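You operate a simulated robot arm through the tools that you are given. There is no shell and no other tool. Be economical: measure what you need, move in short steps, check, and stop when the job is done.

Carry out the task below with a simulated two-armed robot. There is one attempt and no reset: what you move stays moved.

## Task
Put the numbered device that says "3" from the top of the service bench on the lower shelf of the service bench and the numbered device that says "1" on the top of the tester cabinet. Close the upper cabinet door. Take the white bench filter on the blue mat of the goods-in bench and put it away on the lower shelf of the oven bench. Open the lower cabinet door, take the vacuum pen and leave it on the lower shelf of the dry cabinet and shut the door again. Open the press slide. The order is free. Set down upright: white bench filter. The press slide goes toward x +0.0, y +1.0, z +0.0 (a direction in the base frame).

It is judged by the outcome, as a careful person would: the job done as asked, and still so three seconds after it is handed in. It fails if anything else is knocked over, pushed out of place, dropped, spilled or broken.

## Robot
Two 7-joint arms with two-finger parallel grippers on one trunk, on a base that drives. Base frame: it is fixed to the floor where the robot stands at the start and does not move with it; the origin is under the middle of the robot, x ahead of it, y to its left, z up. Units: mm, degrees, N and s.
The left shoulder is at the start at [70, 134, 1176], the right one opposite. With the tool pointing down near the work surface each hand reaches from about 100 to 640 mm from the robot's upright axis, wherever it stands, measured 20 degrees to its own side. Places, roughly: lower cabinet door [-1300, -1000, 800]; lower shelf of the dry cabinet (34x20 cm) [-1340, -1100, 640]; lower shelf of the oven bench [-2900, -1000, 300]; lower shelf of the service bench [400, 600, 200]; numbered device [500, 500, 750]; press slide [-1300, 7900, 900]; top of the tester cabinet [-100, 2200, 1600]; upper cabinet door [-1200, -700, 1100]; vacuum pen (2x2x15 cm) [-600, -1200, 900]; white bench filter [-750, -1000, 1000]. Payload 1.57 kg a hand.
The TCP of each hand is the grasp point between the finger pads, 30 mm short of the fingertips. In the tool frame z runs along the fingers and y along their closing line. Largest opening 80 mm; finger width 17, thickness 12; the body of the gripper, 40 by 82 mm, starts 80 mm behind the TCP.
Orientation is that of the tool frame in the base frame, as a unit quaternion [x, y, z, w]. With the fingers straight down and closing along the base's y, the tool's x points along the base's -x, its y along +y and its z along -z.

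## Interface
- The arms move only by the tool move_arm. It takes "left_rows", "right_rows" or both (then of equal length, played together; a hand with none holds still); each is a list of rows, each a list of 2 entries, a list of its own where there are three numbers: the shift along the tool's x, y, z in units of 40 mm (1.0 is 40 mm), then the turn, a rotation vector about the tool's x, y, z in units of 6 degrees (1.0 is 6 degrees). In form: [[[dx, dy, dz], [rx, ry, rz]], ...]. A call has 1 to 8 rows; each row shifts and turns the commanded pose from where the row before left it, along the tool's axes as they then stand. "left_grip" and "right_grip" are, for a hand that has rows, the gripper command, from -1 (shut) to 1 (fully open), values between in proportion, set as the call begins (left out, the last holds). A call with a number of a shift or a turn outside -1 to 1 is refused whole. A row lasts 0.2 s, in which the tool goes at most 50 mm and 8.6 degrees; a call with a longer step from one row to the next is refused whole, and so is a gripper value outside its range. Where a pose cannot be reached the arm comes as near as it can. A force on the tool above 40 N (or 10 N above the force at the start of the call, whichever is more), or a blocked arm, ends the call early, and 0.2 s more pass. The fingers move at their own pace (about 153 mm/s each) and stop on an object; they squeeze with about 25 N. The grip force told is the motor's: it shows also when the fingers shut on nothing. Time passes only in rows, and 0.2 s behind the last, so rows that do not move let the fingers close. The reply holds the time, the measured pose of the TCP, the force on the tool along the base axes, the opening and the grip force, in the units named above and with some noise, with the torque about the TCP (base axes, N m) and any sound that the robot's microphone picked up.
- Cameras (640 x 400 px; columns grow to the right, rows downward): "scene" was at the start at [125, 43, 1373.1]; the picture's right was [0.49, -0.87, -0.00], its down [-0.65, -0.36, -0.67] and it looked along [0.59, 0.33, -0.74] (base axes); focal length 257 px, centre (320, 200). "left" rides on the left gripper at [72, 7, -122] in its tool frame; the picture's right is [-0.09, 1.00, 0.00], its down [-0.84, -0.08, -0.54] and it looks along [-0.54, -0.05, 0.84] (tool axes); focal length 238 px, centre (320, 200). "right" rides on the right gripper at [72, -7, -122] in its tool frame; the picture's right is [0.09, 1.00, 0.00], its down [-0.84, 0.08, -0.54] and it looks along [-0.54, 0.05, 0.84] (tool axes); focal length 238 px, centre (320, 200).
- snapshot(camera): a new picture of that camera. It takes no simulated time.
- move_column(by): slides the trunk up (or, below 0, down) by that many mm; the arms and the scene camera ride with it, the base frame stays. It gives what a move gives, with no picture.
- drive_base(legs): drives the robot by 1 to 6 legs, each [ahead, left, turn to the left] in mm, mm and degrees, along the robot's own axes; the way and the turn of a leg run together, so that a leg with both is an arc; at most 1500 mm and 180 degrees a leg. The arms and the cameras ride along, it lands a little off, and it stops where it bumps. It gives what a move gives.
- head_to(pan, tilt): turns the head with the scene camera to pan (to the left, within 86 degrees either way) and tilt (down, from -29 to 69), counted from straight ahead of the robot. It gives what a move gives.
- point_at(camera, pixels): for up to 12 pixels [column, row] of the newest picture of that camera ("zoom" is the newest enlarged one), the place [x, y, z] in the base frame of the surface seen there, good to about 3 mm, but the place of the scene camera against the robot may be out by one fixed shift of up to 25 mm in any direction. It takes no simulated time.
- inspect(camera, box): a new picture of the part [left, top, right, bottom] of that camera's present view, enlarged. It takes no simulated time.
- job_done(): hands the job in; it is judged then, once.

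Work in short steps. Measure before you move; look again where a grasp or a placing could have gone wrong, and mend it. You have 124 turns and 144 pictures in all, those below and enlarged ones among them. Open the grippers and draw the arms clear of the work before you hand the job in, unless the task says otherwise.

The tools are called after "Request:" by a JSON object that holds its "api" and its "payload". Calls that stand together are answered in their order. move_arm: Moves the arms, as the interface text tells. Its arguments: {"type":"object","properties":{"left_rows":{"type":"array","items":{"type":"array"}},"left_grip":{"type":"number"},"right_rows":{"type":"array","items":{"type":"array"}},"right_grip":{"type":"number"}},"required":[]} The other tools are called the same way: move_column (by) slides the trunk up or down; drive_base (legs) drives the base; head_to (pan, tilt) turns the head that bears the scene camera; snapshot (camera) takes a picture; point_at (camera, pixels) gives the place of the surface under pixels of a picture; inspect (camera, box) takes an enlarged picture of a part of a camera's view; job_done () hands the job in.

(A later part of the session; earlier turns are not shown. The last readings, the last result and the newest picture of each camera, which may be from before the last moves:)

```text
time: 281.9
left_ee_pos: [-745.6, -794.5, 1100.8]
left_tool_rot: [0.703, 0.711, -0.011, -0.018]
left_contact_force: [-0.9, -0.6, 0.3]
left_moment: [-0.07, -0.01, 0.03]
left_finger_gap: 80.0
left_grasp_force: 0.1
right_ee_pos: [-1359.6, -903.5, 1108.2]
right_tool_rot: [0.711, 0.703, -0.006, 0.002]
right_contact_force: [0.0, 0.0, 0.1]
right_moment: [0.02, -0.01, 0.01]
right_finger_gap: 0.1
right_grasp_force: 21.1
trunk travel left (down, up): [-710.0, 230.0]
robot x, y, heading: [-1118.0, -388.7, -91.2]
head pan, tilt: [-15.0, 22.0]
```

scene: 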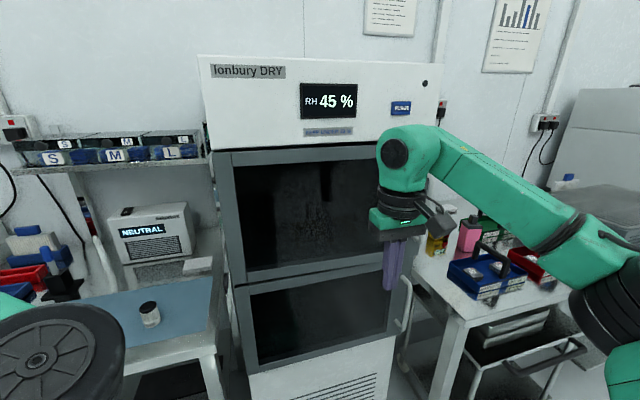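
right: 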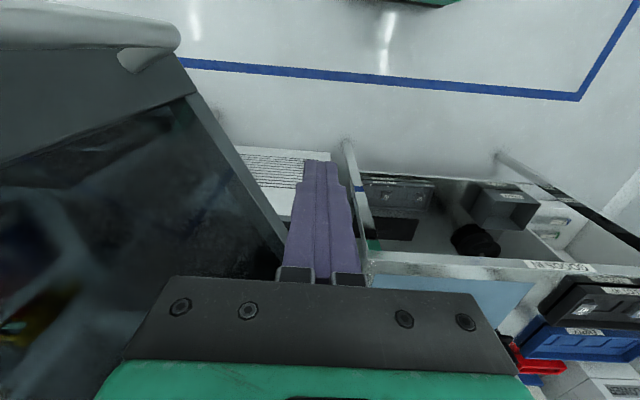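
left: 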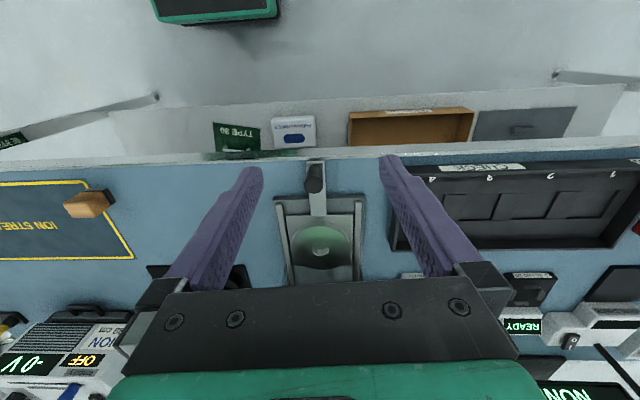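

Request:
{"api": "move_arm", "payload": {"right_rows": [[[-0.2, 0, 0], [0, 0, 0]], [[-0.2, 0, 0], [0, 0, 0]], [[-0.2, 0, 0], [0, 0, 0]], [[-0.2, 0, 0], [0, 0, 0]], [[0, 0, 0], [0, 0, 0]]]}}

Request:
{"api": "inspect", "payload": {"camera": "scene", "box": [180, 80, 500, 380]}}

Request:
{"api": "point_at", "payload": {"camera": "zoom", "pixels": [[100, 100], [200, 100], [300, 100], [350, 150], [250, 230], [120, 300], [250, 330], [330, 300]]}}

```text
time: 282.7
left_ee_pos: [-745.2, -781.3, 1106.7]
left_tool_rot: [0.705, 0.709, -0.016, -0.014]
left_contact_force: [0.5, 0.0, -0.6]
left_moment: [0.01, 0.01, 0.0]
left_finger_gap: 80.0
left_grasp_force: 0.1
right_ee_pos: [-1360.3, -908.8, 1113.9]
right_tool_rot: [0.71, 0.704, -0.007, -0.001]
right_contact_force: [2.8, 8.2, -3.7]
right_moment: [-0.55, 0.3, 0.25]
right_finger_gap: 0.2
right_grasp_force: 21.1
right hand out of reach, approached as far as the arm can: row 4
trunk travel left (down, up): [-710.0, 230.0]
robot x, y, heading: [-1119.0, -383.2, -91.5]
head pan, tilt: [-15.0, 22.0]
stopped in row 4 (right hand): the force on the tool passed its limit at 52 N (the readings are from after the stop); the commanded pose is now the measured one
```

```text
1.33 times, centred on (340, 230) of scene
```

zoom: 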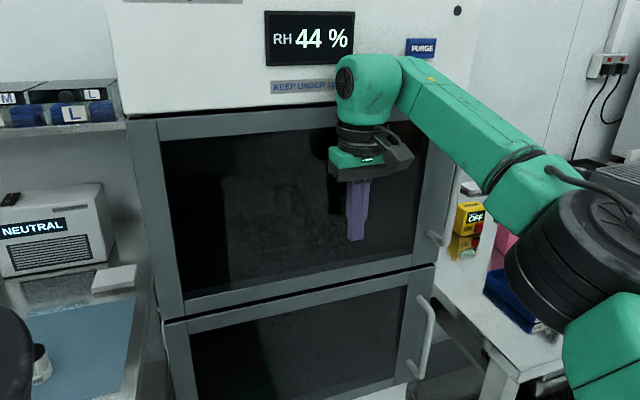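

```text
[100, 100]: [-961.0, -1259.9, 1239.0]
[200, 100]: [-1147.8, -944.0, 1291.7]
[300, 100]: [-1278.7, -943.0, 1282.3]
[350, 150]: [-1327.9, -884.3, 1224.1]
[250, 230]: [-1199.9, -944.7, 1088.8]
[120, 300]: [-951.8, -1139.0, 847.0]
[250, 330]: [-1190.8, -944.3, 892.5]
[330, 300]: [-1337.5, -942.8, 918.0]
```

Upper door is shut (52 N at the stop, face at y≈−943). Next the filter: I back the right hand off and look with the left camera over the mat.

Request:
{"api": "move_arm", "payload": {"right_rows": [[[0.9, 0, 0], [0, 0, 0]], [[0.9, 0, 0], [0, 0, 0]], [[0.9, 0, 0], [0, 0, 0]], [[0, 0, 0], [0, 0, 0]]]}}

Request:
{"api": "snapshot", "payload": {"camera": "left"}}

Request:
{"api": "head_to", "payload": {"pan": 20, "tilt": 25}}

Request:
{"api": "snapshot", "payload": {"camera": "scene"}}

```text
time: 283.7
left_ee_pos: [-745.8, -799.2, 1099.1]
left_tool_rot: [0.704, 0.71, -0.01, -0.019]
left_contact_force: [0.1, -0.2, -0.5]
left_moment: [0.0, 0.0, -0.03]
left_finger_gap: 79.9
left_grasp_force: 0.1
right_ee_pos: [-1361.2, -818.8, 1105.1]
right_tool_rot: [0.71, 0.704, -0.001, -0.007]
right_contact_force: [0.4, -1.1, -0.4]
right_moment: [0.02, -0.01, 0.02]
right_finger_gap: 0.0
right_grasp_force: 21.5
trunk travel left (down, up): [-710.0, 230.0]
robot x, y, heading: [-1116.6, -386.7, -91.5]
head pan, tilt: [-15.0, 22.0]
```

```text
74 pictures are left
```

left: 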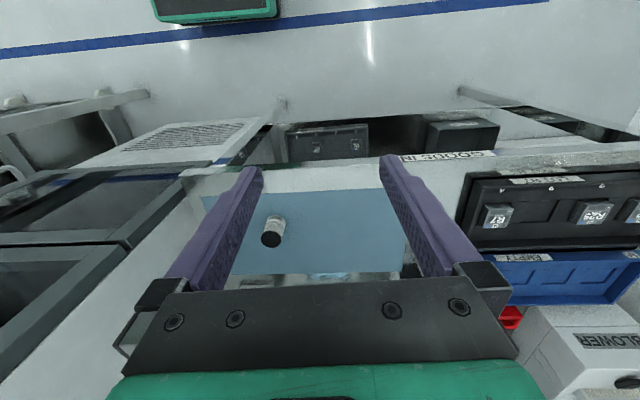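

```text
time: 284.7
left_ee_pos: [-746.4, -797.0, 1100.9]
left_tool_rot: [0.704, 0.71, -0.009, -0.018]
left_contact_force: [0.5, -0.2, 0.3]
left_moment: [0.01, -0.02, 0.01]
left_finger_gap: 80.1
left_grasp_force: 0.0
right_ee_pos: [-1361.1, -818.8, 1105.3]
right_tool_rot: [0.71, 0.704, -0.002, -0.006]
right_contact_force: [0.3, 0.3, 0.3]
right_moment: [-0.02, 0.02, 0.02]
right_finger_gap: 0.2
right_grasp_force: 21.1
trunk travel left (down, up): [-710.0, 230.0]
robot x, y, heading: [-1114.8, -388.4, -91.5]
head pan, tilt: [20.0, 25.0]
```

```text
73 pictures are left
```

scene: 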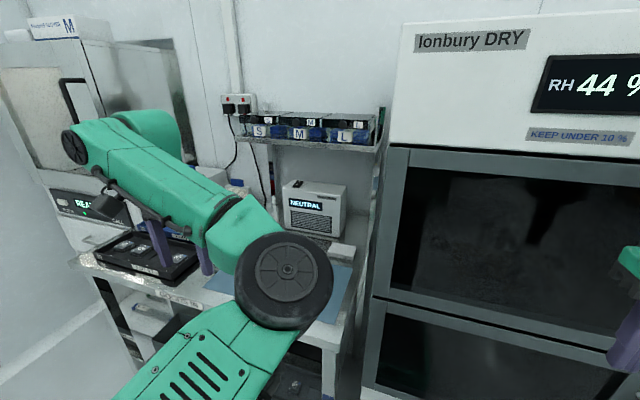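

Request:
{"api": "inspect", "payload": {"camera": "left", "box": [190, 170, 430, 300]}}

Request:
{"api": "point_at", "payload": {"camera": "left", "pixels": [[271, 240], [275, 225], [262, 240], [280, 240], [275, 218], [240, 260], [320, 230], [230, 185], [350, 260]]}}

```text
2.67 times, centred on (310, 235) of left
```

zoom: 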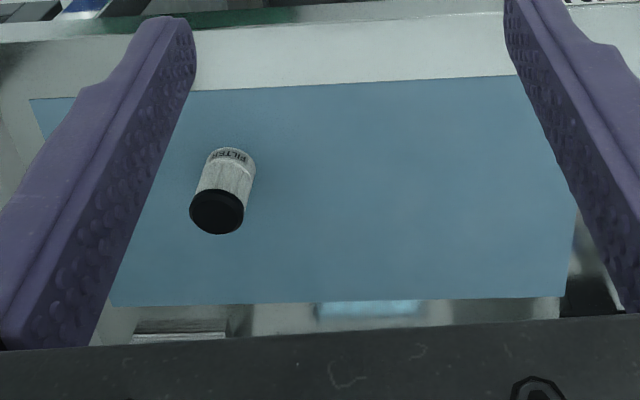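

```text
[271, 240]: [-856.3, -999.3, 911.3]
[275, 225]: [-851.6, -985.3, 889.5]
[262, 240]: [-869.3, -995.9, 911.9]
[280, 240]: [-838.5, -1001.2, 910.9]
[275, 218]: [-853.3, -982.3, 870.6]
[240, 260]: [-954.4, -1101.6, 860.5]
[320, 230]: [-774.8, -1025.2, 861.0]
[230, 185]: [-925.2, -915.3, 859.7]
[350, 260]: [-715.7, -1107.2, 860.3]
```

The filter stands at (−854,−999), top z 911. I draw the right hand in, shift the base, then reach forward with the left hand.

Request:
{"api": "move_arm", "payload": {"right_rows": [[[0.9, 0, 0], [0, 0, 0]], [[0.9, 0, 0], [0, 0, 0]], [[0.9, 0, 0], [0, 0, 0]], [[0.9, 0, 0], [0, 0, 0]], [[0, 0, 0], [0, 0, 0]]], "left_rows": [[[-0.8, 0, 0.8], [0, 0, 0]], [[-0.8, 0, 0.8], [0, 0, 0]], [[-0.8, 0, 0.8], [0, 0, 0]], [[-0.8, 0, 0.8], [0, 0, 0]], [[0, 0, 0], [0, 0, 0]]]}}

Request:
{"api": "drive_base", "payload": {"legs": [[70, -105, 1.5]]}}

Request:
{"api": "snapshot", "payload": {"camera": "left"}}

```text
time: 285.9
left_ee_pos: [-749.6, -923.8, 968.4]
left_tool_rot: [0.704, 0.71, -0.01, -0.018]
left_contact_force: [-1.2, -0.1, -0.2]
left_moment: [0.0, -0.01, -0.01]
left_finger_gap: 80.0
left_grasp_force: 0.0
right_ee_pos: [-1361.8, -675.2, 1106.0]
right_tool_rot: [0.71, 0.704, -0.001, -0.006]
right_contact_force: [0.0, 0.6, 1.1]
right_moment: [-0.03, -0.02, 0.01]
right_finger_gap: 0.3
right_grasp_force: 21.5
trunk travel left (down, up): [-710.0, 230.0]
robot x, y, heading: [-1117.7, -386.5, -91.4]
head pan, tilt: [20.0, 25.0]
```

```text
time: 287.2
left_ee_pos: [-841.7, -981.6, 970.5]
left_tool_rot: [0.694, 0.72, -0.011, -0.019]
left_contact_force: [0.7, 0.7, 0.5]
left_moment: [-0.03, 0.0, -0.01]
left_finger_gap: 79.9
left_grasp_force: 0.0
right_ee_pos: [-1458.6, -749.0, 1105.9]
right_tool_rot: [0.7, 0.714, -0.002, -0.006]
right_contact_force: [0.5, 0.1, 0.2]
right_moment: [0.02, 0.01, -0.03]
right_finger_gap: 0.2
right_grasp_force: 21.1
trunk travel left (down, up): [-710.0, 230.0]
robot x, y, heading: [-1223.3, -453.9, -89.9]
head pan, tilt: [20.0, 25.0]
```

```text
71 pictures are left
```

left: 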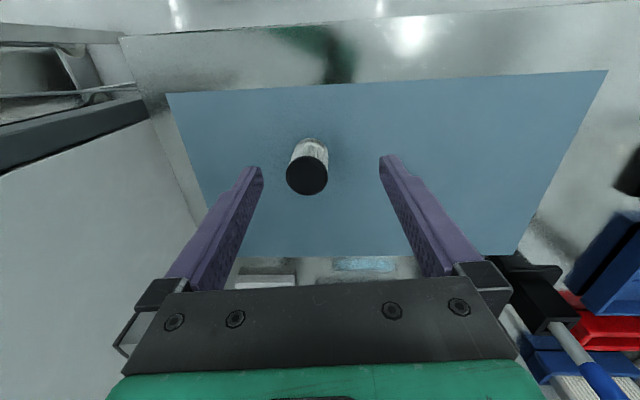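

Filter in view at (307,175). Fine correction (−13,−17) and down to TCP z≈896, then grip.

Request:
{"api": "move_arm", "payload": {"left_rows": [[[-0.42, -0.25, 0], [0, 0, 0]], [[0, 0, 0.9], [0, 0, 0]], [[0, 0, 0.95], [0, 0, 0]], [[0, 0, 0], [0, 0, 0]]]}}

Request:
{"api": "snapshot", "payload": {"camera": "left"}}

```text
time: 288.2
left_ee_pos: [-854.7, -996.3, 897.4]
left_tool_rot: [0.694, 0.72, -0.01, -0.019]
left_contact_force: [-1.0, -0.2, 0.4]
left_moment: [0.02, -0.02, 0.01]
left_finger_gap: 79.9
left_grasp_force: 0.0
right_ee_pos: [-1459.2, -750.8, 1106.3]
right_tool_rot: [0.7, 0.714, -0.001, -0.007]
right_contact_force: [-0.1, 0.3, 0.4]
right_moment: [0.01, -0.04, -0.01]
right_finger_gap: 0.0
right_grasp_force: 21.7
trunk travel left (down, up): [-710.0, 230.0]
robot x, y, heading: [-1226.6, -453.9, -89.3]
head pan, tilt: [20.0, 25.0]
```

```text
70 pictures are left
```

left: 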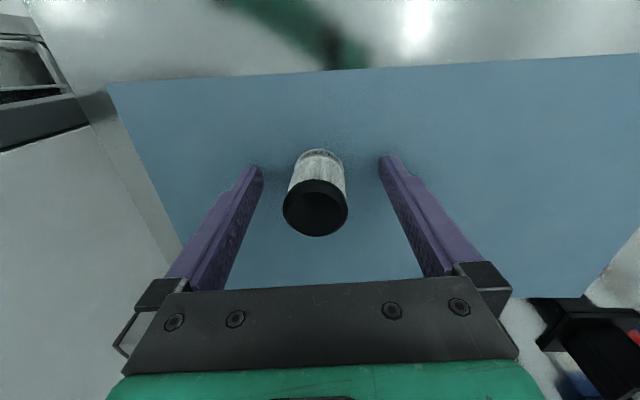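

Centred. Close and lift 150 mm.

Request:
{"api": "move_arm", "payload": {"left_rows": [[[0, 0, 0], [0, 0, 0]], [[0, 0, 0], [0, 0, 0]], [[0, 0, 0], [0, 0, 0]]], "left_grip": -1}}

Request:
{"api": "move_column", "payload": {"by": 150}}

Request:
{"api": "drive_base", "payload": {"legs": [[-600, 0, 0]]}}

Request:
{"api": "head_to", "payload": {"pan": -40, "tilt": 22}}

Request:
{"api": "snapshot", "payload": {"camera": "left"}}

Request:
{"api": "snapshot", "payload": {"camera": "scene"}}

```text
time: 289.0
left_ee_pos: [-854.1, -997.0, 895.9]
left_tool_rot: [0.693, 0.721, -0.01, -0.018]
left_contact_force: [-0.2, 0.2, 0.0]
left_moment: [-0.02, -0.03, 0.03]
left_finger_gap: 34.4
left_grasp_force: 24.5
right_ee_pos: [-1460.2, -750.8, 1107.0]
right_tool_rot: [0.7, 0.714, -0.001, -0.007]
right_contact_force: [0.7, 1.3, -0.3]
right_moment: [-0.04, 0.01, 0.0]
right_finger_gap: 0.0
right_grasp_force: 21.3
trunk travel left (down, up): [-710.0, 230.0]
robot x, y, heading: [-1221.1, -452.6, -89.7]
head pan, tilt: [20.0, 25.0]
```

```text
time: 290.8
left_ee_pos: [-854.2, -997.1, 1045.9]
left_tool_rot: [0.694, 0.72, -0.01, -0.018]
left_contact_force: [-0.2, 0.7, -0.3]
left_moment: [0.0, 0.02, -0.01]
left_finger_gap: 34.3
left_grasp_force: 24.5
right_ee_pos: [-1461.0, -751.3, 1255.6]
right_tool_rot: [0.7, 0.714, -0.001, -0.006]
right_contact_force: [0.8, 0.4, 0.0]
right_moment: [0.01, 0.01, 0.02]
right_finger_gap: 0.1
right_grasp_force: 21.9
trunk travel left (down, up): [-860.0, 80.0]
robot x, y, heading: [-1225.4, -455.3, -89.7]
head pan, tilt: [20.0, 25.0]
```

```text
time: 294.1
left_ee_pos: [-855.8, -397.6, 1045.4]
left_tool_rot: [0.693, 0.721, -0.009, -0.019]
left_contact_force: [-0.5, 0.3, -1.0]
left_moment: [0.04, 0.02, 0.02]
left_finger_gap: 34.3
left_grasp_force: 24.9
right_ee_pos: [-1461.6, -155.3, 1254.7]
right_tool_rot: [0.7, 0.714, -0.001, -0.007]
right_contact_force: [-1.0, -0.7, 0.1]
right_moment: [0.01, 0.01, -0.02]
right_finger_gap: 0.0
right_grasp_force: 21.7
trunk travel left (down, up): [-860.0, 80.0]
robot x, y, heading: [-1227.1, 143.6, -89.7]
head pan, tilt: [20.0, 25.0]
```

```text
time: 295.4
left_ee_pos: [-855.0, -397.0, 1046.7]
left_tool_rot: [0.693, 0.721, -0.01, -0.018]
left_contact_force: [-0.2, -0.1, -0.5]
left_moment: [0.0, -0.01, -0.05]
left_finger_gap: 34.3
left_grasp_force: 24.4
right_ee_pos: [-1462.1, -152.8, 1256.0]
right_tool_rot: [0.699, 0.715, -0.001, -0.007]
right_contact_force: [-0.7, -0.4, -0.8]
right_moment: [0.0, 0.0, -0.02]
right_finger_gap: 0.0
right_grasp_force: 21.1
trunk travel left (down, up): [-860.0, 80.0]
robot x, y, heading: [-1227.6, 139.9, -89.4]
head pan, tilt: [-40.0, 22.0]
```

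```text
69 pictures are left
```

left: 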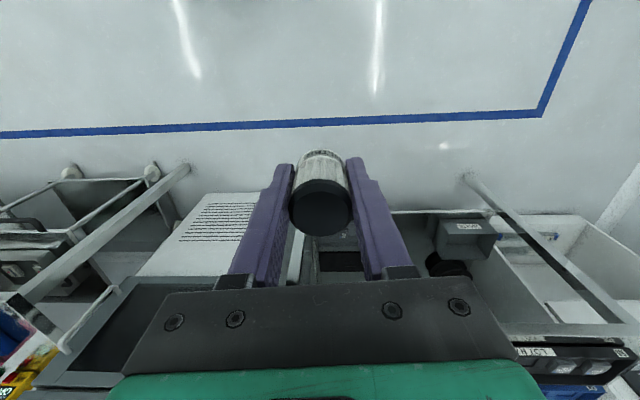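

```text
68 pictures are left
```

scene: 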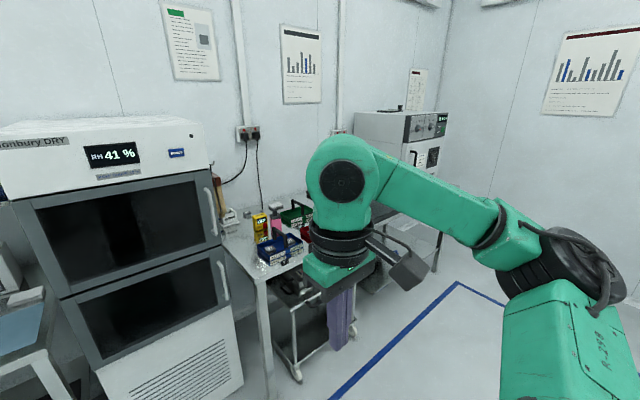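

Filter held (34 mm, bottom 35 mm below TCP). I drive over to the oven bench, lower the trunk and look at its lower shelf.

Request:
{"api": "drive_base", "payload": {"legs": [[0, -900, 0], [0, -900, 0]]}}

Request:
{"api": "move_column", "payload": {"by": -400}}

Request:
{"api": "head_to", "payload": {"pan": 15, "tilt": 28}}

Request:
{"api": "snapshot", "payload": {"camera": "scene"}}

```text
time: 304.4
left_ee_pos: [-2633.4, -416.7, 1045.3]
left_tool_rot: [0.696, 0.718, -0.011, -0.018]
left_contact_force: [-0.7, 0.3, -0.2]
left_moment: [0.01, 0.01, -0.01]
left_finger_gap: 34.2
left_grasp_force: 25.3
right_ee_pos: [-3238.3, -166.9, 1255.9]
right_tool_rot: [0.702, 0.712, 0.0, -0.006]
right_contact_force: [1.3, -0.3, 0.9]
right_moment: [0.03, 0.02, -0.02]
right_finger_gap: 0.1
right_grasp_force: 20.8
trunk travel left (down, up): [-860.0, 80.0]
robot x, y, heading: [-3003.1, 131.8, -90.0]
head pan, tilt: [-40.0, 22.0]
```

```text
time: 308.2
left_ee_pos: [-2634.7, -415.3, 645.9]
left_tool_rot: [0.696, 0.718, -0.01, -0.018]
left_contact_force: [-1.0, 0.5, 0.0]
left_moment: [-0.03, -0.02, -0.01]
left_finger_gap: 34.2
left_grasp_force: 25.0
right_ee_pos: [-3239.3, -167.4, 856.6]
right_tool_rot: [0.702, 0.712, -0.002, -0.006]
right_contact_force: [0.1, 0.7, 0.2]
right_moment: [0.04, 0.01, 0.0]
right_finger_gap: 0.2
right_grasp_force: 21.3
trunk travel left (down, up): [-460.0, 480.0]
robot x, y, heading: [-3001.0, 126.8, -89.8]
head pan, tilt: [-40.0, 22.0]
```

```text
time: 309.5
left_ee_pos: [-2635.0, -416.0, 645.3]
left_tool_rot: [0.696, 0.718, -0.01, -0.017]
left_contact_force: [-0.2, 1.0, -0.3]
left_moment: [0.01, -0.03, 0.01]
left_finger_gap: 33.8
left_grasp_force: 25.1
right_ee_pos: [-3239.2, -166.8, 855.7]
right_tool_rot: [0.702, 0.713, -0.002, -0.006]
right_contact_force: [0.7, 0.1, 0.6]
right_moment: [0.02, -0.02, 0.01]
right_finger_gap: 0.0
right_grasp_force: 22.0
trunk travel left (down, up): [-460.0, 480.0]
robot x, y, heading: [-2999.6, 126.6, -90.0]
head pan, tilt: [15.0, 28.0]
```

```text
67 pictures are left
```

scene: 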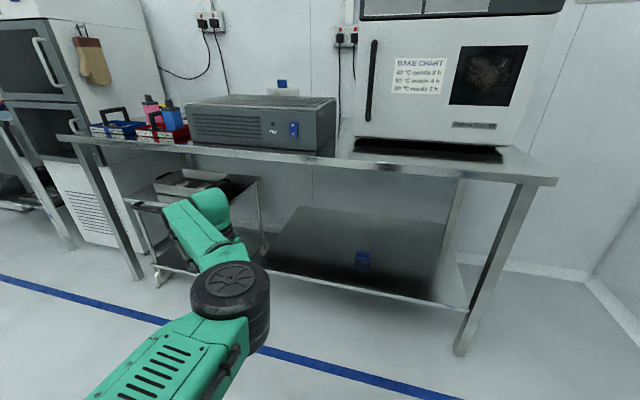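

Request:
{"api": "point_at", "payload": {"camera": "scene", "pixels": [[320, 285], [440, 300], [300, 250], [361, 258], [400, 260], [440, 230], [290, 215], [270, 265], [460, 180], [540, 183], [420, 290], [330, 240]]}}

```text
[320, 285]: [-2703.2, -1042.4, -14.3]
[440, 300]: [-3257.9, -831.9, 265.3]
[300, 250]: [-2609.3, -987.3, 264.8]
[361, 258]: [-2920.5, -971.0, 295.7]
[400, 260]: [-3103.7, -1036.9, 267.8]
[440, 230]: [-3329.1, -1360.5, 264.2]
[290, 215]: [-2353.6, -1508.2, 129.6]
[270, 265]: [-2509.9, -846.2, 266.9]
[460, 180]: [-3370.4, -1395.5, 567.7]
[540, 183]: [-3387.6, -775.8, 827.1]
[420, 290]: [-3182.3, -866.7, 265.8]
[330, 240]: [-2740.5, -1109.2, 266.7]
```

Request:
{"api": "point_at", "payload": {"camera": "scene", "pixels": [[230, 275], [210, 240], [212, 195], [180, 215], [200, 330], [230, 265]]}}

Request:
{"api": "move_column", "payload": {"by": -275}}

Request:
{"api": "snapshot", "payload": {"camera": "left"}}

```text
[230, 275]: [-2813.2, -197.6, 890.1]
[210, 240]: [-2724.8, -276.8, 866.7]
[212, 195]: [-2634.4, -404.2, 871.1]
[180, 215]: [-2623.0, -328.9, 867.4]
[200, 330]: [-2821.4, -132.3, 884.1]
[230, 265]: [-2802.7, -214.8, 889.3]
```

```text
time: 312.3
left_ee_pos: [-2634.1, -416.1, 370.7]
left_tool_rot: [0.696, 0.718, -0.01, -0.018]
left_contact_force: [-0.1, -0.3, 0.2]
left_moment: [0.01, 0.0, -0.03]
left_finger_gap: 34.0
left_grasp_force: 24.8
right_ee_pos: [-3239.8, -167.3, 581.6]
right_tool_rot: [0.702, 0.712, -0.001, -0.006]
right_contact_force: [-1.0, 0.0, 0.0]
right_moment: [0.01, -0.01, 0.05]
right_finger_gap: 0.1
right_grasp_force: 21.3
trunk travel left (down, up): [-185.0, 755.0]
robot x, y, heading: [-3002.3, 128.0, -90.2]
head pan, tilt: [15.0, 28.0]
```

```text
66 pictures are left
```

left: 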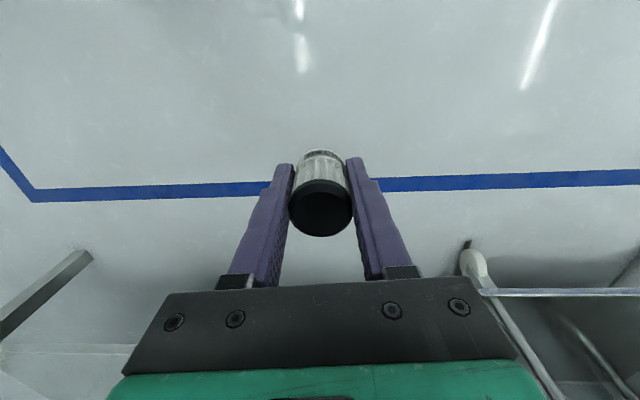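

Arm top is ~245 mm above TCP, so it fits beneath the bench. I drive ahead so the hand comes over the shelf near (−2694,−930), still 50 mm high.

Request:
{"api": "drive_base", "payload": {"legs": [[0, -60, 0], [515, 0, 0]]}}

Request:
{"api": "snapshot", "payload": {"camera": "left"}}

Request:
{"api": "snapshot", "payload": {"camera": "scene"}}

```text
time: 315.9
left_ee_pos: [-2700.3, -934.6, 370.8]
left_tool_rot: [0.697, 0.717, -0.01, -0.018]
left_contact_force: [-0.1, -0.1, -0.1]
left_moment: [-0.01, 0.0, 0.0]
left_finger_gap: 34.2
left_grasp_force: 24.5
right_ee_pos: [-3303.3, -682.3, 580.5]
right_tool_rot: [0.703, 0.711, 0.0, -0.006]
right_contact_force: [-0.1, 0.6, -0.7]
right_moment: [-0.01, 0.07, 0.0]
right_finger_gap: 0.0
right_grasp_force: 21.5
trunk travel left (down, up): [-185.0, 755.0]
robot x, y, heading: [-3064.2, -387.3, -90.1]
head pan, tilt: [15.0, 28.0]
```

```text
65 pictures are left
```

left: 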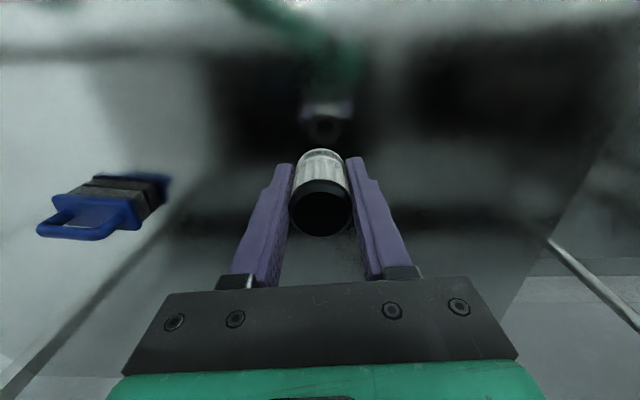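

```text
64 pictures are left
```

scene: 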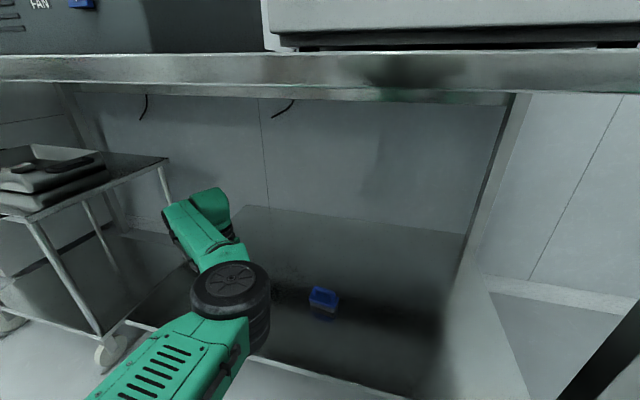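

Request:
{"api": "point_at", "payload": {"camera": "left", "pixels": [[230, 150], [420, 180], [440, 230], [220, 210], [330, 255], [550, 240]]}}

Request:
{"api": "move_column", "payload": {"by": -45}}

```text
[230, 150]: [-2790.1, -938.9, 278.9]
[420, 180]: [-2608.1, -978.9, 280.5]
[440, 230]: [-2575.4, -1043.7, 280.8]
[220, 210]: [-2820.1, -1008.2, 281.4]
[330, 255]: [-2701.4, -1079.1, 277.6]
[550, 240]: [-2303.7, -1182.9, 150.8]
```

```text
time: 316.7
left_ee_pos: [-2699.4, -934.3, 326.3]
left_tool_rot: [0.697, 0.717, -0.01, -0.018]
left_contact_force: [0.7, -0.4, -0.7]
left_moment: [-0.02, 0.0, 0.02]
left_finger_gap: 34.2
left_grasp_force: 24.7
right_ee_pos: [-3303.1, -681.8, 535.2]
right_tool_rot: [0.704, 0.711, -0.001, -0.006]
right_contact_force: [-0.1, 0.1, 0.1]
right_moment: [0.0, 0.0, -0.01]
right_finger_gap: 0.0
right_grasp_force: 21.3
trunk travel left (down, up): [-140.0, 800.0]
robot x, y, heading: [-3066.1, -392.6, -90.5]
head pan, tilt: [15.0, 28.0]
```

Shelf z=280, so target TCP 315. I lower 9 mm, then in 2 mm steps, checking force.

Request:
{"api": "move_column", "payload": {"by": -9}}

Request:
{"api": "move_column", "payload": {"by": -2}}

```text
time: 317.3
left_ee_pos: [-2700.3, -934.1, 316.4]
left_tool_rot: [0.697, 0.717, -0.01, -0.018]
left_contact_force: [-0.5, -0.4, -0.7]
left_moment: [-0.01, -0.01, -0.02]
left_finger_gap: 33.9
left_grasp_force: 24.8
right_ee_pos: [-3302.9, -683.8, 527.2]
right_tool_rot: [0.703, 0.711, -0.001, -0.006]
right_contact_force: [-0.2, -0.2, -0.1]
right_moment: [-0.05, 0.0, 0.01]
right_finger_gap: 0.0
right_grasp_force: 20.6
trunk travel left (down, up): [-131.0, 809.0]
robot x, y, heading: [-3063.3, -389.0, -90.6]
head pan, tilt: [15.0, 28.0]
```

```text
time: 317.8
left_ee_pos: [-2700.0, -934.6, 315.0]
left_tool_rot: [0.697, 0.717, -0.01, -0.018]
left_contact_force: [-0.7, 0.5, 3.1]
left_moment: [-0.02, -0.05, 0.01]
left_finger_gap: 34.2
left_grasp_force: 25.1
right_ee_pos: [-3302.3, -680.8, 525.9]
right_tool_rot: [0.704, 0.711, -0.001, -0.006]
right_contact_force: [0.3, 0.6, 0.2]
right_moment: [-0.04, 0.01, -0.01]
right_finger_gap: 0.0
right_grasp_force: 21.1
trunk travel left (down, up): [-129.0, 811.0]
robot x, y, heading: [-3063.3, -389.8, -90.4]
head pan, tilt: [15.0, 28.0]
```

Contact (3 N). Release, raise, and check it stands.

Request:
{"api": "move_arm", "payload": {"left_rows": [[[0, 0, 0], [0, 0, 0]], [[0, 0, 0], [0, 0, 0]], [[0, 0, 0], [0, 0, 0]]], "left_grip": 1}}

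Request:
{"api": "move_column", "payload": {"by": 90}}

Request:
{"api": "snapshot", "payload": {"camera": "left"}}

```text
time: 318.6
left_ee_pos: [-2699.0, -933.9, 315.4]
left_tool_rot: [0.697, 0.717, -0.01, -0.019]
left_contact_force: [-0.4, 0.6, -0.5]
left_moment: [-0.02, 0.0, 0.01]
left_finger_gap: 80.1
left_grasp_force: 0.0
right_ee_pos: [-3304.5, -682.4, 525.0]
right_tool_rot: [0.704, 0.711, -0.002, -0.007]
right_contact_force: [0.6, 0.4, -0.3]
right_moment: [0.0, -0.01, -0.02]
right_finger_gap: 0.1
right_grasp_force: 21.4
trunk travel left (down, up): [-129.0, 811.0]
robot x, y, heading: [-3064.7, -388.3, -90.7]
head pan, tilt: [15.0, 28.0]
```

```text
time: 319.9
left_ee_pos: [-2700.9, -933.1, 405.3]
left_tool_rot: [0.697, 0.717, -0.01, -0.019]
left_contact_force: [0.4, 0.3, -0.1]
left_moment: [-0.03, 0.01, 0.02]
left_finger_gap: 79.9
left_grasp_force: 0.1
right_ee_pos: [-3303.4, -682.9, 613.9]
right_tool_rot: [0.703, 0.711, -0.001, -0.006]
right_contact_force: [-1.6, 0.1, 0.1]
right_moment: [-0.01, -0.03, -0.01]
right_finger_gap: 0.0
right_grasp_force: 21.6
trunk travel left (down, up): [-219.0, 721.0]
robot x, y, heading: [-3062.6, -393.8, -90.2]
head pan, tilt: [15.0, 28.0]
```

```text
63 pictures are left
```

left: 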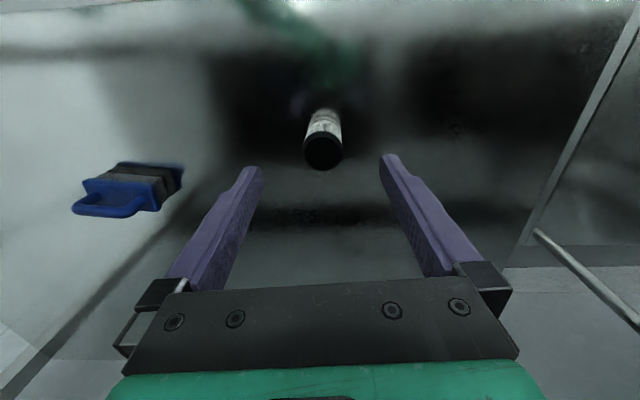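

Filter stands upright at the shelf. I back out, raise the trunk and pitch the left tool 48° forward for the cabinet door.

Request:
{"api": "drive_base", "payload": {"legs": [[-480, 0, 0]]}}

Request:
{"api": "move_column", "payload": {"by": 400}}

Request:
{"api": "move_arm", "payload": {"left_rows": [[[0, 0, 0], [0, -1, 0]], [[0, 0, 0], [0, -1, 0]], [[0, 0, 0], [0, -1, 0]], [[0, 0, 0], [0, -1, 0]], [[0, 0, 0], [0, -1, 0]], [[0, 0, 0], [0, -1, 0]], [[0, 0, 0], [0, -1, 0]], [[0, 0, 0], [0, -1, 0]]]}}

Request:
{"api": "drive_base", "payload": {"legs": [[0, 1150, 0.3]]}}

Request:
{"api": "snapshot", "payload": {"camera": "left"}}

```text
time: 322.8
left_ee_pos: [-2695.8, -441.3, 404.6]
left_tool_rot: [0.697, 0.717, -0.01, -0.018]
left_contact_force: [0.2, 0.0, -0.2]
left_moment: [0.02, 0.0, 0.01]
left_finger_gap: 80.0
left_grasp_force: 0.1
right_ee_pos: [-3301.1, -188.9, 614.6]
right_tool_rot: [0.704, 0.71, -0.001, -0.007]
right_contact_force: [0.2, 0.3, 0.1]
right_moment: [-0.03, 0.01, 0.0]
right_finger_gap: 0.0
right_grasp_force: 21.5
trunk travel left (down, up): [-219.0, 721.0]
robot x, y, heading: [-3069.0, 100.8, -90.4]
head pan, tilt: [15.0, 28.0]
```

```text
time: 326.6
left_ee_pos: [-2696.8, -441.4, 804.8]
left_tool_rot: [0.697, 0.717, -0.01, -0.018]
left_contact_force: [1.0, 0.9, -0.6]
left_moment: [-0.02, -0.04, 0.04]
left_finger_gap: 80.0
left_grasp_force: 0.1
right_ee_pos: [-3298.6, -190.1, 1015.1]
right_tool_rot: [0.704, 0.71, -0.002, -0.007]
right_contact_force: [0.5, 0.5, -0.1]
right_moment: [0.01, 0.0, 0.01]
right_finger_gap: 0.0
right_grasp_force: 21.5
trunk travel left (down, up): [-619.0, 321.0]
robot x, y, heading: [-3056.8, 106.0, -90.3]
head pan, tilt: [15.0, 28.0]
```

```text
time: 328.4
left_ee_pos: [-2673.2, -454.1, 808.1]
left_tool_rot: [0.634, 0.661, -0.294, 0.274]
left_contact_force: [-0.6, 0.6, 0.0]
left_moment: [0.01, 0.01, -0.05]
left_finger_gap: 80.2
left_grasp_force: 0.1
left hand out of reach, approached as far as the arm can: row 8
right_ee_pos: [-3299.5, -189.3, 1014.5]
right_tool_rot: [0.704, 0.711, -0.002, -0.006]
right_contact_force: [-0.8, 0.3, -0.4]
right_moment: [0.01, 0.0, 0.0]
right_finger_gap: 0.0
right_grasp_force: 21.2
trunk travel left (down, up): [-619.0, 321.0]
robot x, y, heading: [-3063.4, 106.7, -90.5]
head pan, tilt: [15.0, 28.0]
```

```text
time: 334.4
left_ee_pos: [-1494.5, -453.8, 809.4]
left_tool_rot: [0.631, 0.665, -0.291, 0.274]
left_contact_force: [-0.1, -0.1, 0.0]
left_moment: [0.03, 0.01, 0.01]
left_finger_gap: 80.2
left_grasp_force: 0.1
right_ee_pos: [-2122.7, -194.2, 1015.7]
right_tool_rot: [0.702, 0.712, -0.002, -0.007]
right_contact_force: [-0.2, -0.4, 0.7]
right_moment: [-0.01, -0.01, 0.04]
right_finger_gap: 0.0
right_grasp_force: 21.4
trunk travel left (down, up): [-619.0, 321.0]
robot x, y, heading: [-1887.9, 101.7, -89.8]
head pan, tilt: [15.0, 28.0]
```

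```text
62 pictures are left
```

left: 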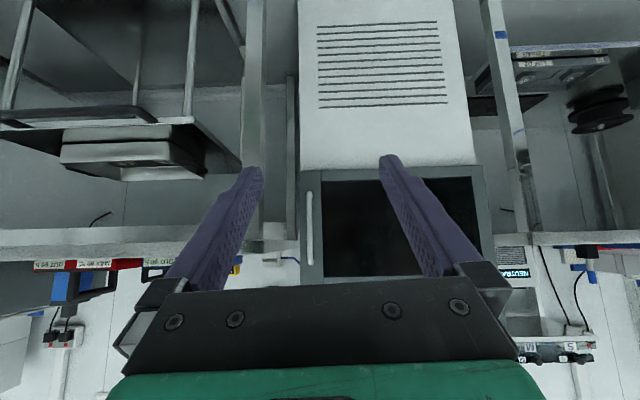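

The lower handle bar shows at (310,190)–(310,262). I measure it.

Request:
{"api": "point_at", "payload": {"camera": "left", "pixels": [[310, 195], [310, 215], [310, 240], [310, 258], [305, 227], [318, 175], [318, 272], [470, 190], [345, 215], [400, 130]]}}

Request:
{"api": "inspect", "payload": {"camera": "left", "box": [260, 150, 380, 290]}}

```text
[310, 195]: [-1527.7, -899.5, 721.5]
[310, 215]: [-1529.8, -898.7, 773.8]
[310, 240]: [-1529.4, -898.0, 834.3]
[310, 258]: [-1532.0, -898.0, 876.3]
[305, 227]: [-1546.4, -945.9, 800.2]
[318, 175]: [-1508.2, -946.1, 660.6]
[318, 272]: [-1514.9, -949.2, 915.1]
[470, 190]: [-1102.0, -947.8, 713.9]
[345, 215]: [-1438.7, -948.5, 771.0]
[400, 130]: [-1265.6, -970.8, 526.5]
```

```text
2.86 times, centred on (320, 220) of left
```

zoom: 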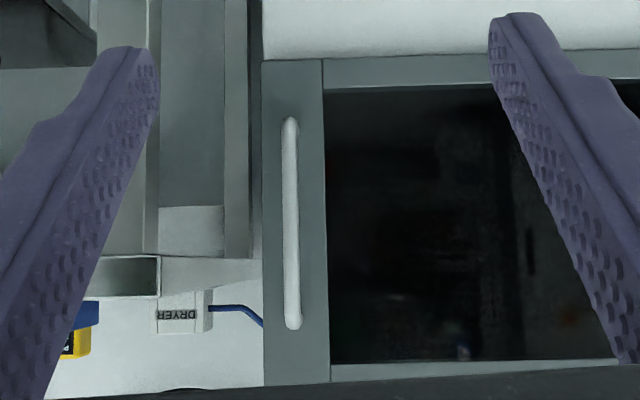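

Request:
{"api": "point_at", "payload": {"camera": "left", "pixels": [[254, 100], [264, 100], [290, 130], [240, 228], [262, 260], [286, 265], [275, 240], [200, 235]]}}

```text
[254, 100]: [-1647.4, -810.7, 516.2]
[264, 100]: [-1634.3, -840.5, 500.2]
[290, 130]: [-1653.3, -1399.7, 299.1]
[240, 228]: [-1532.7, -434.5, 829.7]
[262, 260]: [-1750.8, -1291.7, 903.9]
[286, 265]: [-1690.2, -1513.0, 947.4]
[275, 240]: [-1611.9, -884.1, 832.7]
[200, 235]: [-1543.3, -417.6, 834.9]
```

Bench end is at x≈−1610, so clear by ~40 mm. I set opening ~50 mm and drive to 50 mm short of the handle.

Request:
{"api": "move_arm", "payload": {"left_rows": [[[0, 0, 0], [0, 0, 0]], [[0, 0, 0], [0, 0, 0]]], "left_grip": 0.3}}

Request:
{"api": "drive_base", "payload": {"legs": [[390, -36, 0]]}}

Request:
{"api": "snapshot", "payload": {"camera": "left"}}

```text
time: 335.0
left_ee_pos: [-1494.0, -455.1, 809.6]
left_tool_rot: [0.631, 0.664, -0.292, 0.274]
left_contact_force: [-0.4, -0.2, -0.6]
left_moment: [0.0, -0.02, 0.03]
left_finger_gap: 52.0
left_grasp_force: 0.1
right_ee_pos: [-2123.0, -194.5, 1014.5]
right_tool_rot: [0.701, 0.713, -0.001, -0.006]
right_contact_force: [0.2, -0.5, -0.3]
right_moment: [0.0, 0.03, 0.0]
right_finger_gap: 0.0
right_grasp_force: 21.2
trunk travel left (down, up): [-619.0, 321.0]
robot x, y, heading: [-1884.7, 99.9, -90.1]
head pan, tilt: [15.0, 28.0]
```

```text
time: 337.4
left_ee_pos: [-1534.8, -847.1, 808.8]
left_tool_rot: [0.632, 0.663, -0.293, 0.274]
left_contact_force: [0.2, 0.4, -0.2]
left_moment: [-0.01, 0.0, -0.03]
left_finger_gap: 52.2
left_grasp_force: 0.2
right_ee_pos: [-2160.8, -585.1, 1015.7]
right_tool_rot: [0.702, 0.712, -0.001, -0.007]
right_contact_force: [0.2, 0.5, 0.6]
right_moment: [0.02, 0.01, -0.01]
right_finger_gap: 0.2
right_grasp_force: 21.1
trunk travel left (down, up): [-619.0, 321.0]
robot x, y, heading: [-1923.3, -288.1, -90.2]
head pan, tilt: [15.0, 28.0]
```

```text
60 pictures are left
```

left: 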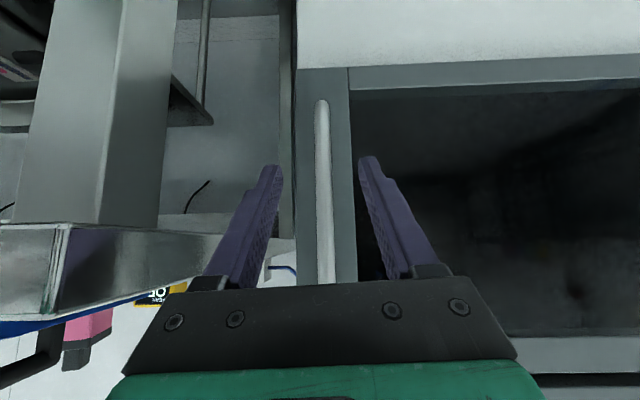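

Bar centred between the fingers. I drive ahead 50 mm and close on it.

Request:
{"api": "drive_base", "payload": {"legs": [[50, 0, 0]]}}

Request:
{"api": "move_arm", "payload": {"left_rows": [[[0, 0, 0], [0, 0, 0]], [[0, 0, 0], [0, 0, 0]], [[0, 0, 0], [0, 0, 0]]], "left_grip": -1}}

```text
time: 338.4
left_ee_pos: [-1532.9, -897.8, 809.3]
left_tool_rot: [0.632, 0.664, -0.291, 0.274]
left_contact_force: [-0.7, 0.8, -0.9]
left_moment: [-0.01, -0.01, 0.01]
left_finger_gap: 52.3
left_grasp_force: 0.0
right_ee_pos: [-2162.2, -635.3, 1014.8]
right_tool_rot: [0.703, 0.711, -0.001, -0.005]
right_contact_force: [0.7, -0.9, -0.4]
right_moment: [0.0, -0.02, -0.01]
right_finger_gap: 0.0
right_grasp_force: 21.8
trunk travel left (down, up): [-619.0, 321.0]
robot x, y, heading: [-1924.7, -344.1, -90.1]
head pan, tilt: [15.0, 28.0]
```

```text
time: 339.2
left_ee_pos: [-1532.4, -897.9, 807.6]
left_tool_rot: [0.632, 0.664, -0.291, 0.274]
left_contact_force: [7.5, -1.7, -3.6]
left_moment: [0.9, -0.84, 0.05]
left_finger_gap: 14.6
left_grasp_force: 30.4
right_ee_pos: [-2159.1, -635.1, 1015.4]
right_tool_rot: [0.702, 0.712, -0.002, -0.007]
right_contact_force: [0.2, -0.4, -0.3]
right_moment: [-0.02, -0.03, -0.02]
right_finger_gap: 0.0
right_grasp_force: 21.5
trunk travel left (down, up): [-619.0, 321.0]
robot x, y, heading: [-1925.6, -340.3, -90.3]
head pan, tilt: [15.0, 28.0]
```

Gripped (14.6 mm). I pull along the door's arc by driving back: about 10° then 20° of opening.

Request:
{"api": "drive_base", "payload": {"legs": [[-76, 14, 0], [-72, 28, 0]]}}

Request:
{"api": "snapshot", "payload": {"camera": "left"}}

```text
time: 340.9
left_ee_pos: [-1492.2, -748.7, 808.3]
left_tool_rot: [0.634, 0.663, -0.292, 0.272]
left_contact_force: [-9.3, 4.5, -9.5]
left_moment: [0.33, -0.71, -0.14]
left_finger_gap: 14.7
left_grasp_force: 30.6
right_ee_pos: [-2119.9, -487.3, 1015.7]
right_tool_rot: [0.702, 0.712, -0.001, -0.005]
right_contact_force: [0.3, 1.3, 0.2]
right_moment: [-0.02, 0.02, -0.03]
right_finger_gap: 0.0
right_grasp_force: 21.6
trunk travel left (down, up): [-619.0, 321.0]
robot x, y, heading: [-1879.6, -195.9, -90.1]
head pan, tilt: [15.0, 28.0]
```

```text
59 pictures are left
```

left: 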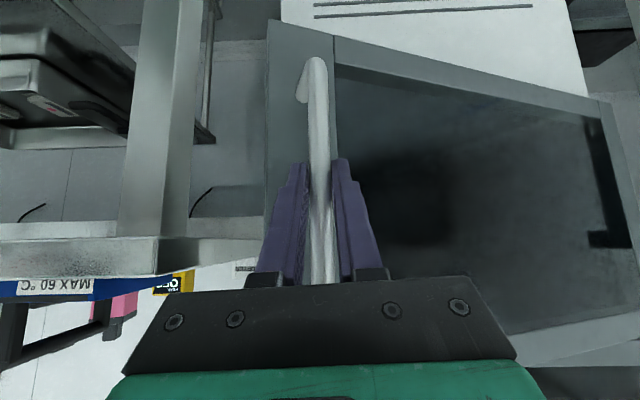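

The door follows nicely (~20°). I continue the arc to about 50°.

Request:
{"api": "drive_base", "payload": {"legs": [[-66, 39, 0], [-58, 51, 0], [-49, 60, 0]]}}

Request:
{"api": "snapshot", "payload": {"camera": "left"}}

```text
time: 343.2
left_ee_pos: [-1345.0, -575.1, 813.0]
left_tool_rot: [0.634, 0.661, -0.293, 0.275]
left_contact_force: [-9.4, 13.1, 4.0]
left_moment: [0.46, -0.83, -0.02]
left_finger_gap: 14.8
left_grasp_force: 30.5
right_ee_pos: [-1971.4, -309.9, 1016.3]
right_tool_rot: [0.703, 0.711, -0.001, -0.004]
right_contact_force: [0.9, 0.1, -0.2]
right_moment: [0.0, 0.01, -0.02]
right_finger_gap: 0.1
right_grasp_force: 21.1
trunk travel left (down, up): [-619.0, 321.0]
robot x, y, heading: [-1734.2, -19.9, -90.6]
head pan, tilt: [15.0, 28.0]
```

```text
58 pictures are left
```

left: 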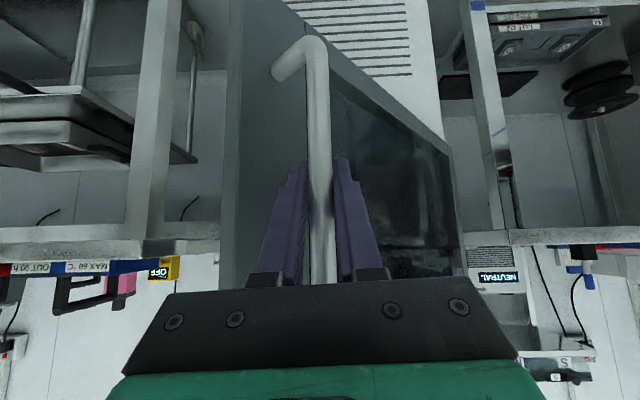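

Continuing the arc to about 80°.

Request:
{"api": "drive_base", "payload": {"legs": [[-38, 67, 0], [-25, 73, 0], [-10, 76, 0]]}}

Request:
{"api": "snapshot", "payload": {"camera": "left"}}

```text
time: 345.5
left_ee_pos: [-1126.9, -502.8, 812.2]
left_tool_rot: [0.634, 0.661, -0.293, 0.274]
left_contact_force: [-1.9, 14.0, 5.5]
left_moment: [0.38, -0.83, 0.02]
left_finger_gap: 14.9
left_grasp_force: 30.5
right_ee_pos: [-1753.5, -236.8, 1015.5]
right_tool_rot: [0.704, 0.71, -0.002, -0.004]
right_contact_force: [0.3, -0.2, -0.2]
right_moment: [-0.01, 0.03, 0.0]
right_finger_gap: 0.0
right_grasp_force: 21.4
trunk travel left (down, up): [-619.0, 321.0]
robot x, y, heading: [-1518.5, 51.9, -90.6]
head pan, tilt: [15.0, 28.0]
```

```text
57 pictures are left
```

left: 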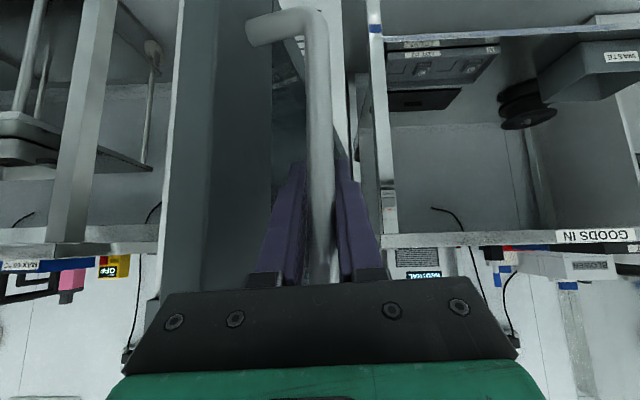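

One more 10° step, then release (gap ~40 mm) and back away.

Request:
{"api": "drive_base", "payload": {"legs": [[0, 72, 0]]}}

Request:
{"api": "move_arm", "payload": {"left_rows": [[[0, 0, 0], [0, 0, 0]], [[0, 0, 0], [0, 0, 0]]], "left_grip": 0}}

Request:
{"api": "drive_base", "payload": {"legs": [[-300, 0, 0]]}}

Request:
{"api": "head_to", "payload": {"pan": 15, "tilt": 25}}

Request:
{"api": "snapshot", "payload": {"camera": "scene"}}

```text
time: 346.6
left_ee_pos: [-1053.8, -504.7, 811.2]
left_tool_rot: [0.634, 0.661, -0.293, 0.274]
left_contact_force: [-0.4, 14.4, 3.3]
left_moment: [0.29, -0.76, 0.02]
left_finger_gap: 15.1
left_grasp_force: 31.0
right_ee_pos: [-1680.6, -238.8, 1015.4]
right_tool_rot: [0.704, 0.71, -0.002, -0.004]
right_contact_force: [-0.1, 0.4, 0.2]
right_moment: [0.0, 0.01, -0.03]
right_finger_gap: 0.0
right_grasp_force: 21.1
trunk travel left (down, up): [-619.0, 321.0]
robot x, y, heading: [-1437.7, 51.2, -90.4]
head pan, tilt: [15.0, 28.0]
```

```text
time: 347.2
left_ee_pos: [-1055.5, -504.9, 810.7]
left_tool_rot: [0.635, 0.66, -0.293, 0.273]
left_contact_force: [0.2, 7.6, 3.0]
left_moment: [-0.53, 0.06, -0.05]
left_finger_gap: 39.8
left_grasp_force: 0.0
right_ee_pos: [-1679.5, -240.1, 1015.2]
right_tool_rot: [0.704, 0.71, -0.002, -0.005]
right_contact_force: [1.0, -0.7, 0.3]
right_moment: [0.01, 0.0, -0.01]
right_finger_gap: 0.2
right_grasp_force: 21.7
trunk travel left (down, up): [-619.0, 321.0]
robot x, y, heading: [-1440.7, 50.9, -90.6]
head pan, tilt: [15.0, 28.0]
```

```text
time: 349.2
left_ee_pos: [-1055.2, -206.7, 809.1]
left_tool_rot: [0.637, 0.659, -0.293, 0.272]
left_contact_force: [0.0, -0.3, 0.4]
left_moment: [0.0, -0.02, -0.01]
left_finger_gap: 40.0
left_grasp_force: 0.0
right_ee_pos: [-1680.1, 62.3, 1012.9]
right_tool_rot: [0.705, 0.709, 0.0, -0.006]
right_contact_force: [-0.7, 0.7, 0.6]
right_moment: [0.0, -0.02, 0.0]
right_finger_gap: 0.0
right_grasp_force: 21.4
trunk travel left (down, up): [-619.0, 321.0]
robot x, y, heading: [-1438.6, 349.6, -90.6]
head pan, tilt: [15.0, 28.0]
```

```text
time: 349.9
left_ee_pos: [-1054.6, -207.0, 808.2]
left_tool_rot: [0.637, 0.659, -0.294, 0.272]
left_contact_force: [0.0, 0.8, 0.0]
left_moment: [0.0, 0.03, -0.02]
left_finger_gap: 40.0
left_grasp_force: 0.1
right_ee_pos: [-1680.3, 61.7, 1014.6]
right_tool_rot: [0.706, 0.708, -0.001, -0.005]
right_contact_force: [-1.1, 1.0, -1.4]
right_moment: [0.03, -0.01, 0.0]
right_finger_gap: 0.3
right_grasp_force: 21.6
trunk travel left (down, up): [-619.0, 321.0]
robot x, y, heading: [-1438.3, 352.7, -91.1]
head pan, tilt: [15.0, 25.0]
```

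```text
56 pictures are left
```

scene: 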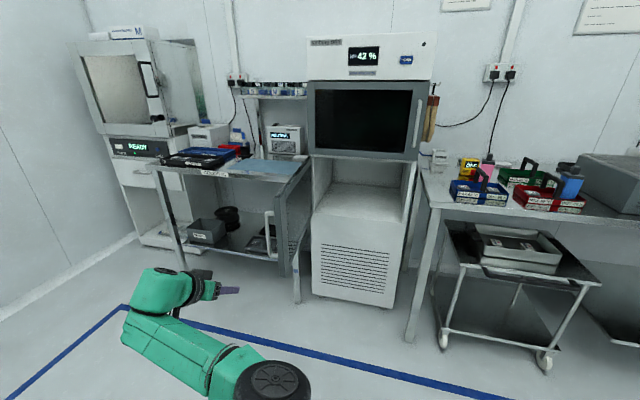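

The door stands open ~90°. I inspect the lower compartment and the pen holder.

Request:
{"api": "inspect", "payload": {"camera": "scene", "box": [180, 70, 430, 270]}}

Request:
{"api": "point_at", "payload": {"camera": "scene", "pixels": [[340, 205], [380, 208], [330, 188], [395, 190], [365, 186], [350, 170], [320, 210], [405, 205], [275, 240], [241, 140], [239, 135], [237, 148]]}}

```text
2.00 times, centred on (305, 170) of scene
```

zoom: 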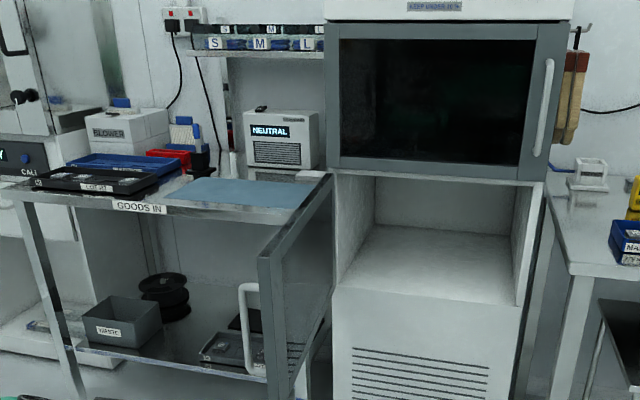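

```text
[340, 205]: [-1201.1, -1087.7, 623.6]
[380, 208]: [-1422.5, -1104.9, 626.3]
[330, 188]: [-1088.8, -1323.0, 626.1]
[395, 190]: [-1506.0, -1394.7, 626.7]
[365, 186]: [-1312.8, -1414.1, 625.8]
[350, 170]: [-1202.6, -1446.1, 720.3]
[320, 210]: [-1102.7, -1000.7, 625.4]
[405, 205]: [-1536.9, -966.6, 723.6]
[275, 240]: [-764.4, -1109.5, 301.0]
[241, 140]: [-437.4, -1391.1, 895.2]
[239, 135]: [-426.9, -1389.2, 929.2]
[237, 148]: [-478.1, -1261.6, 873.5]
```

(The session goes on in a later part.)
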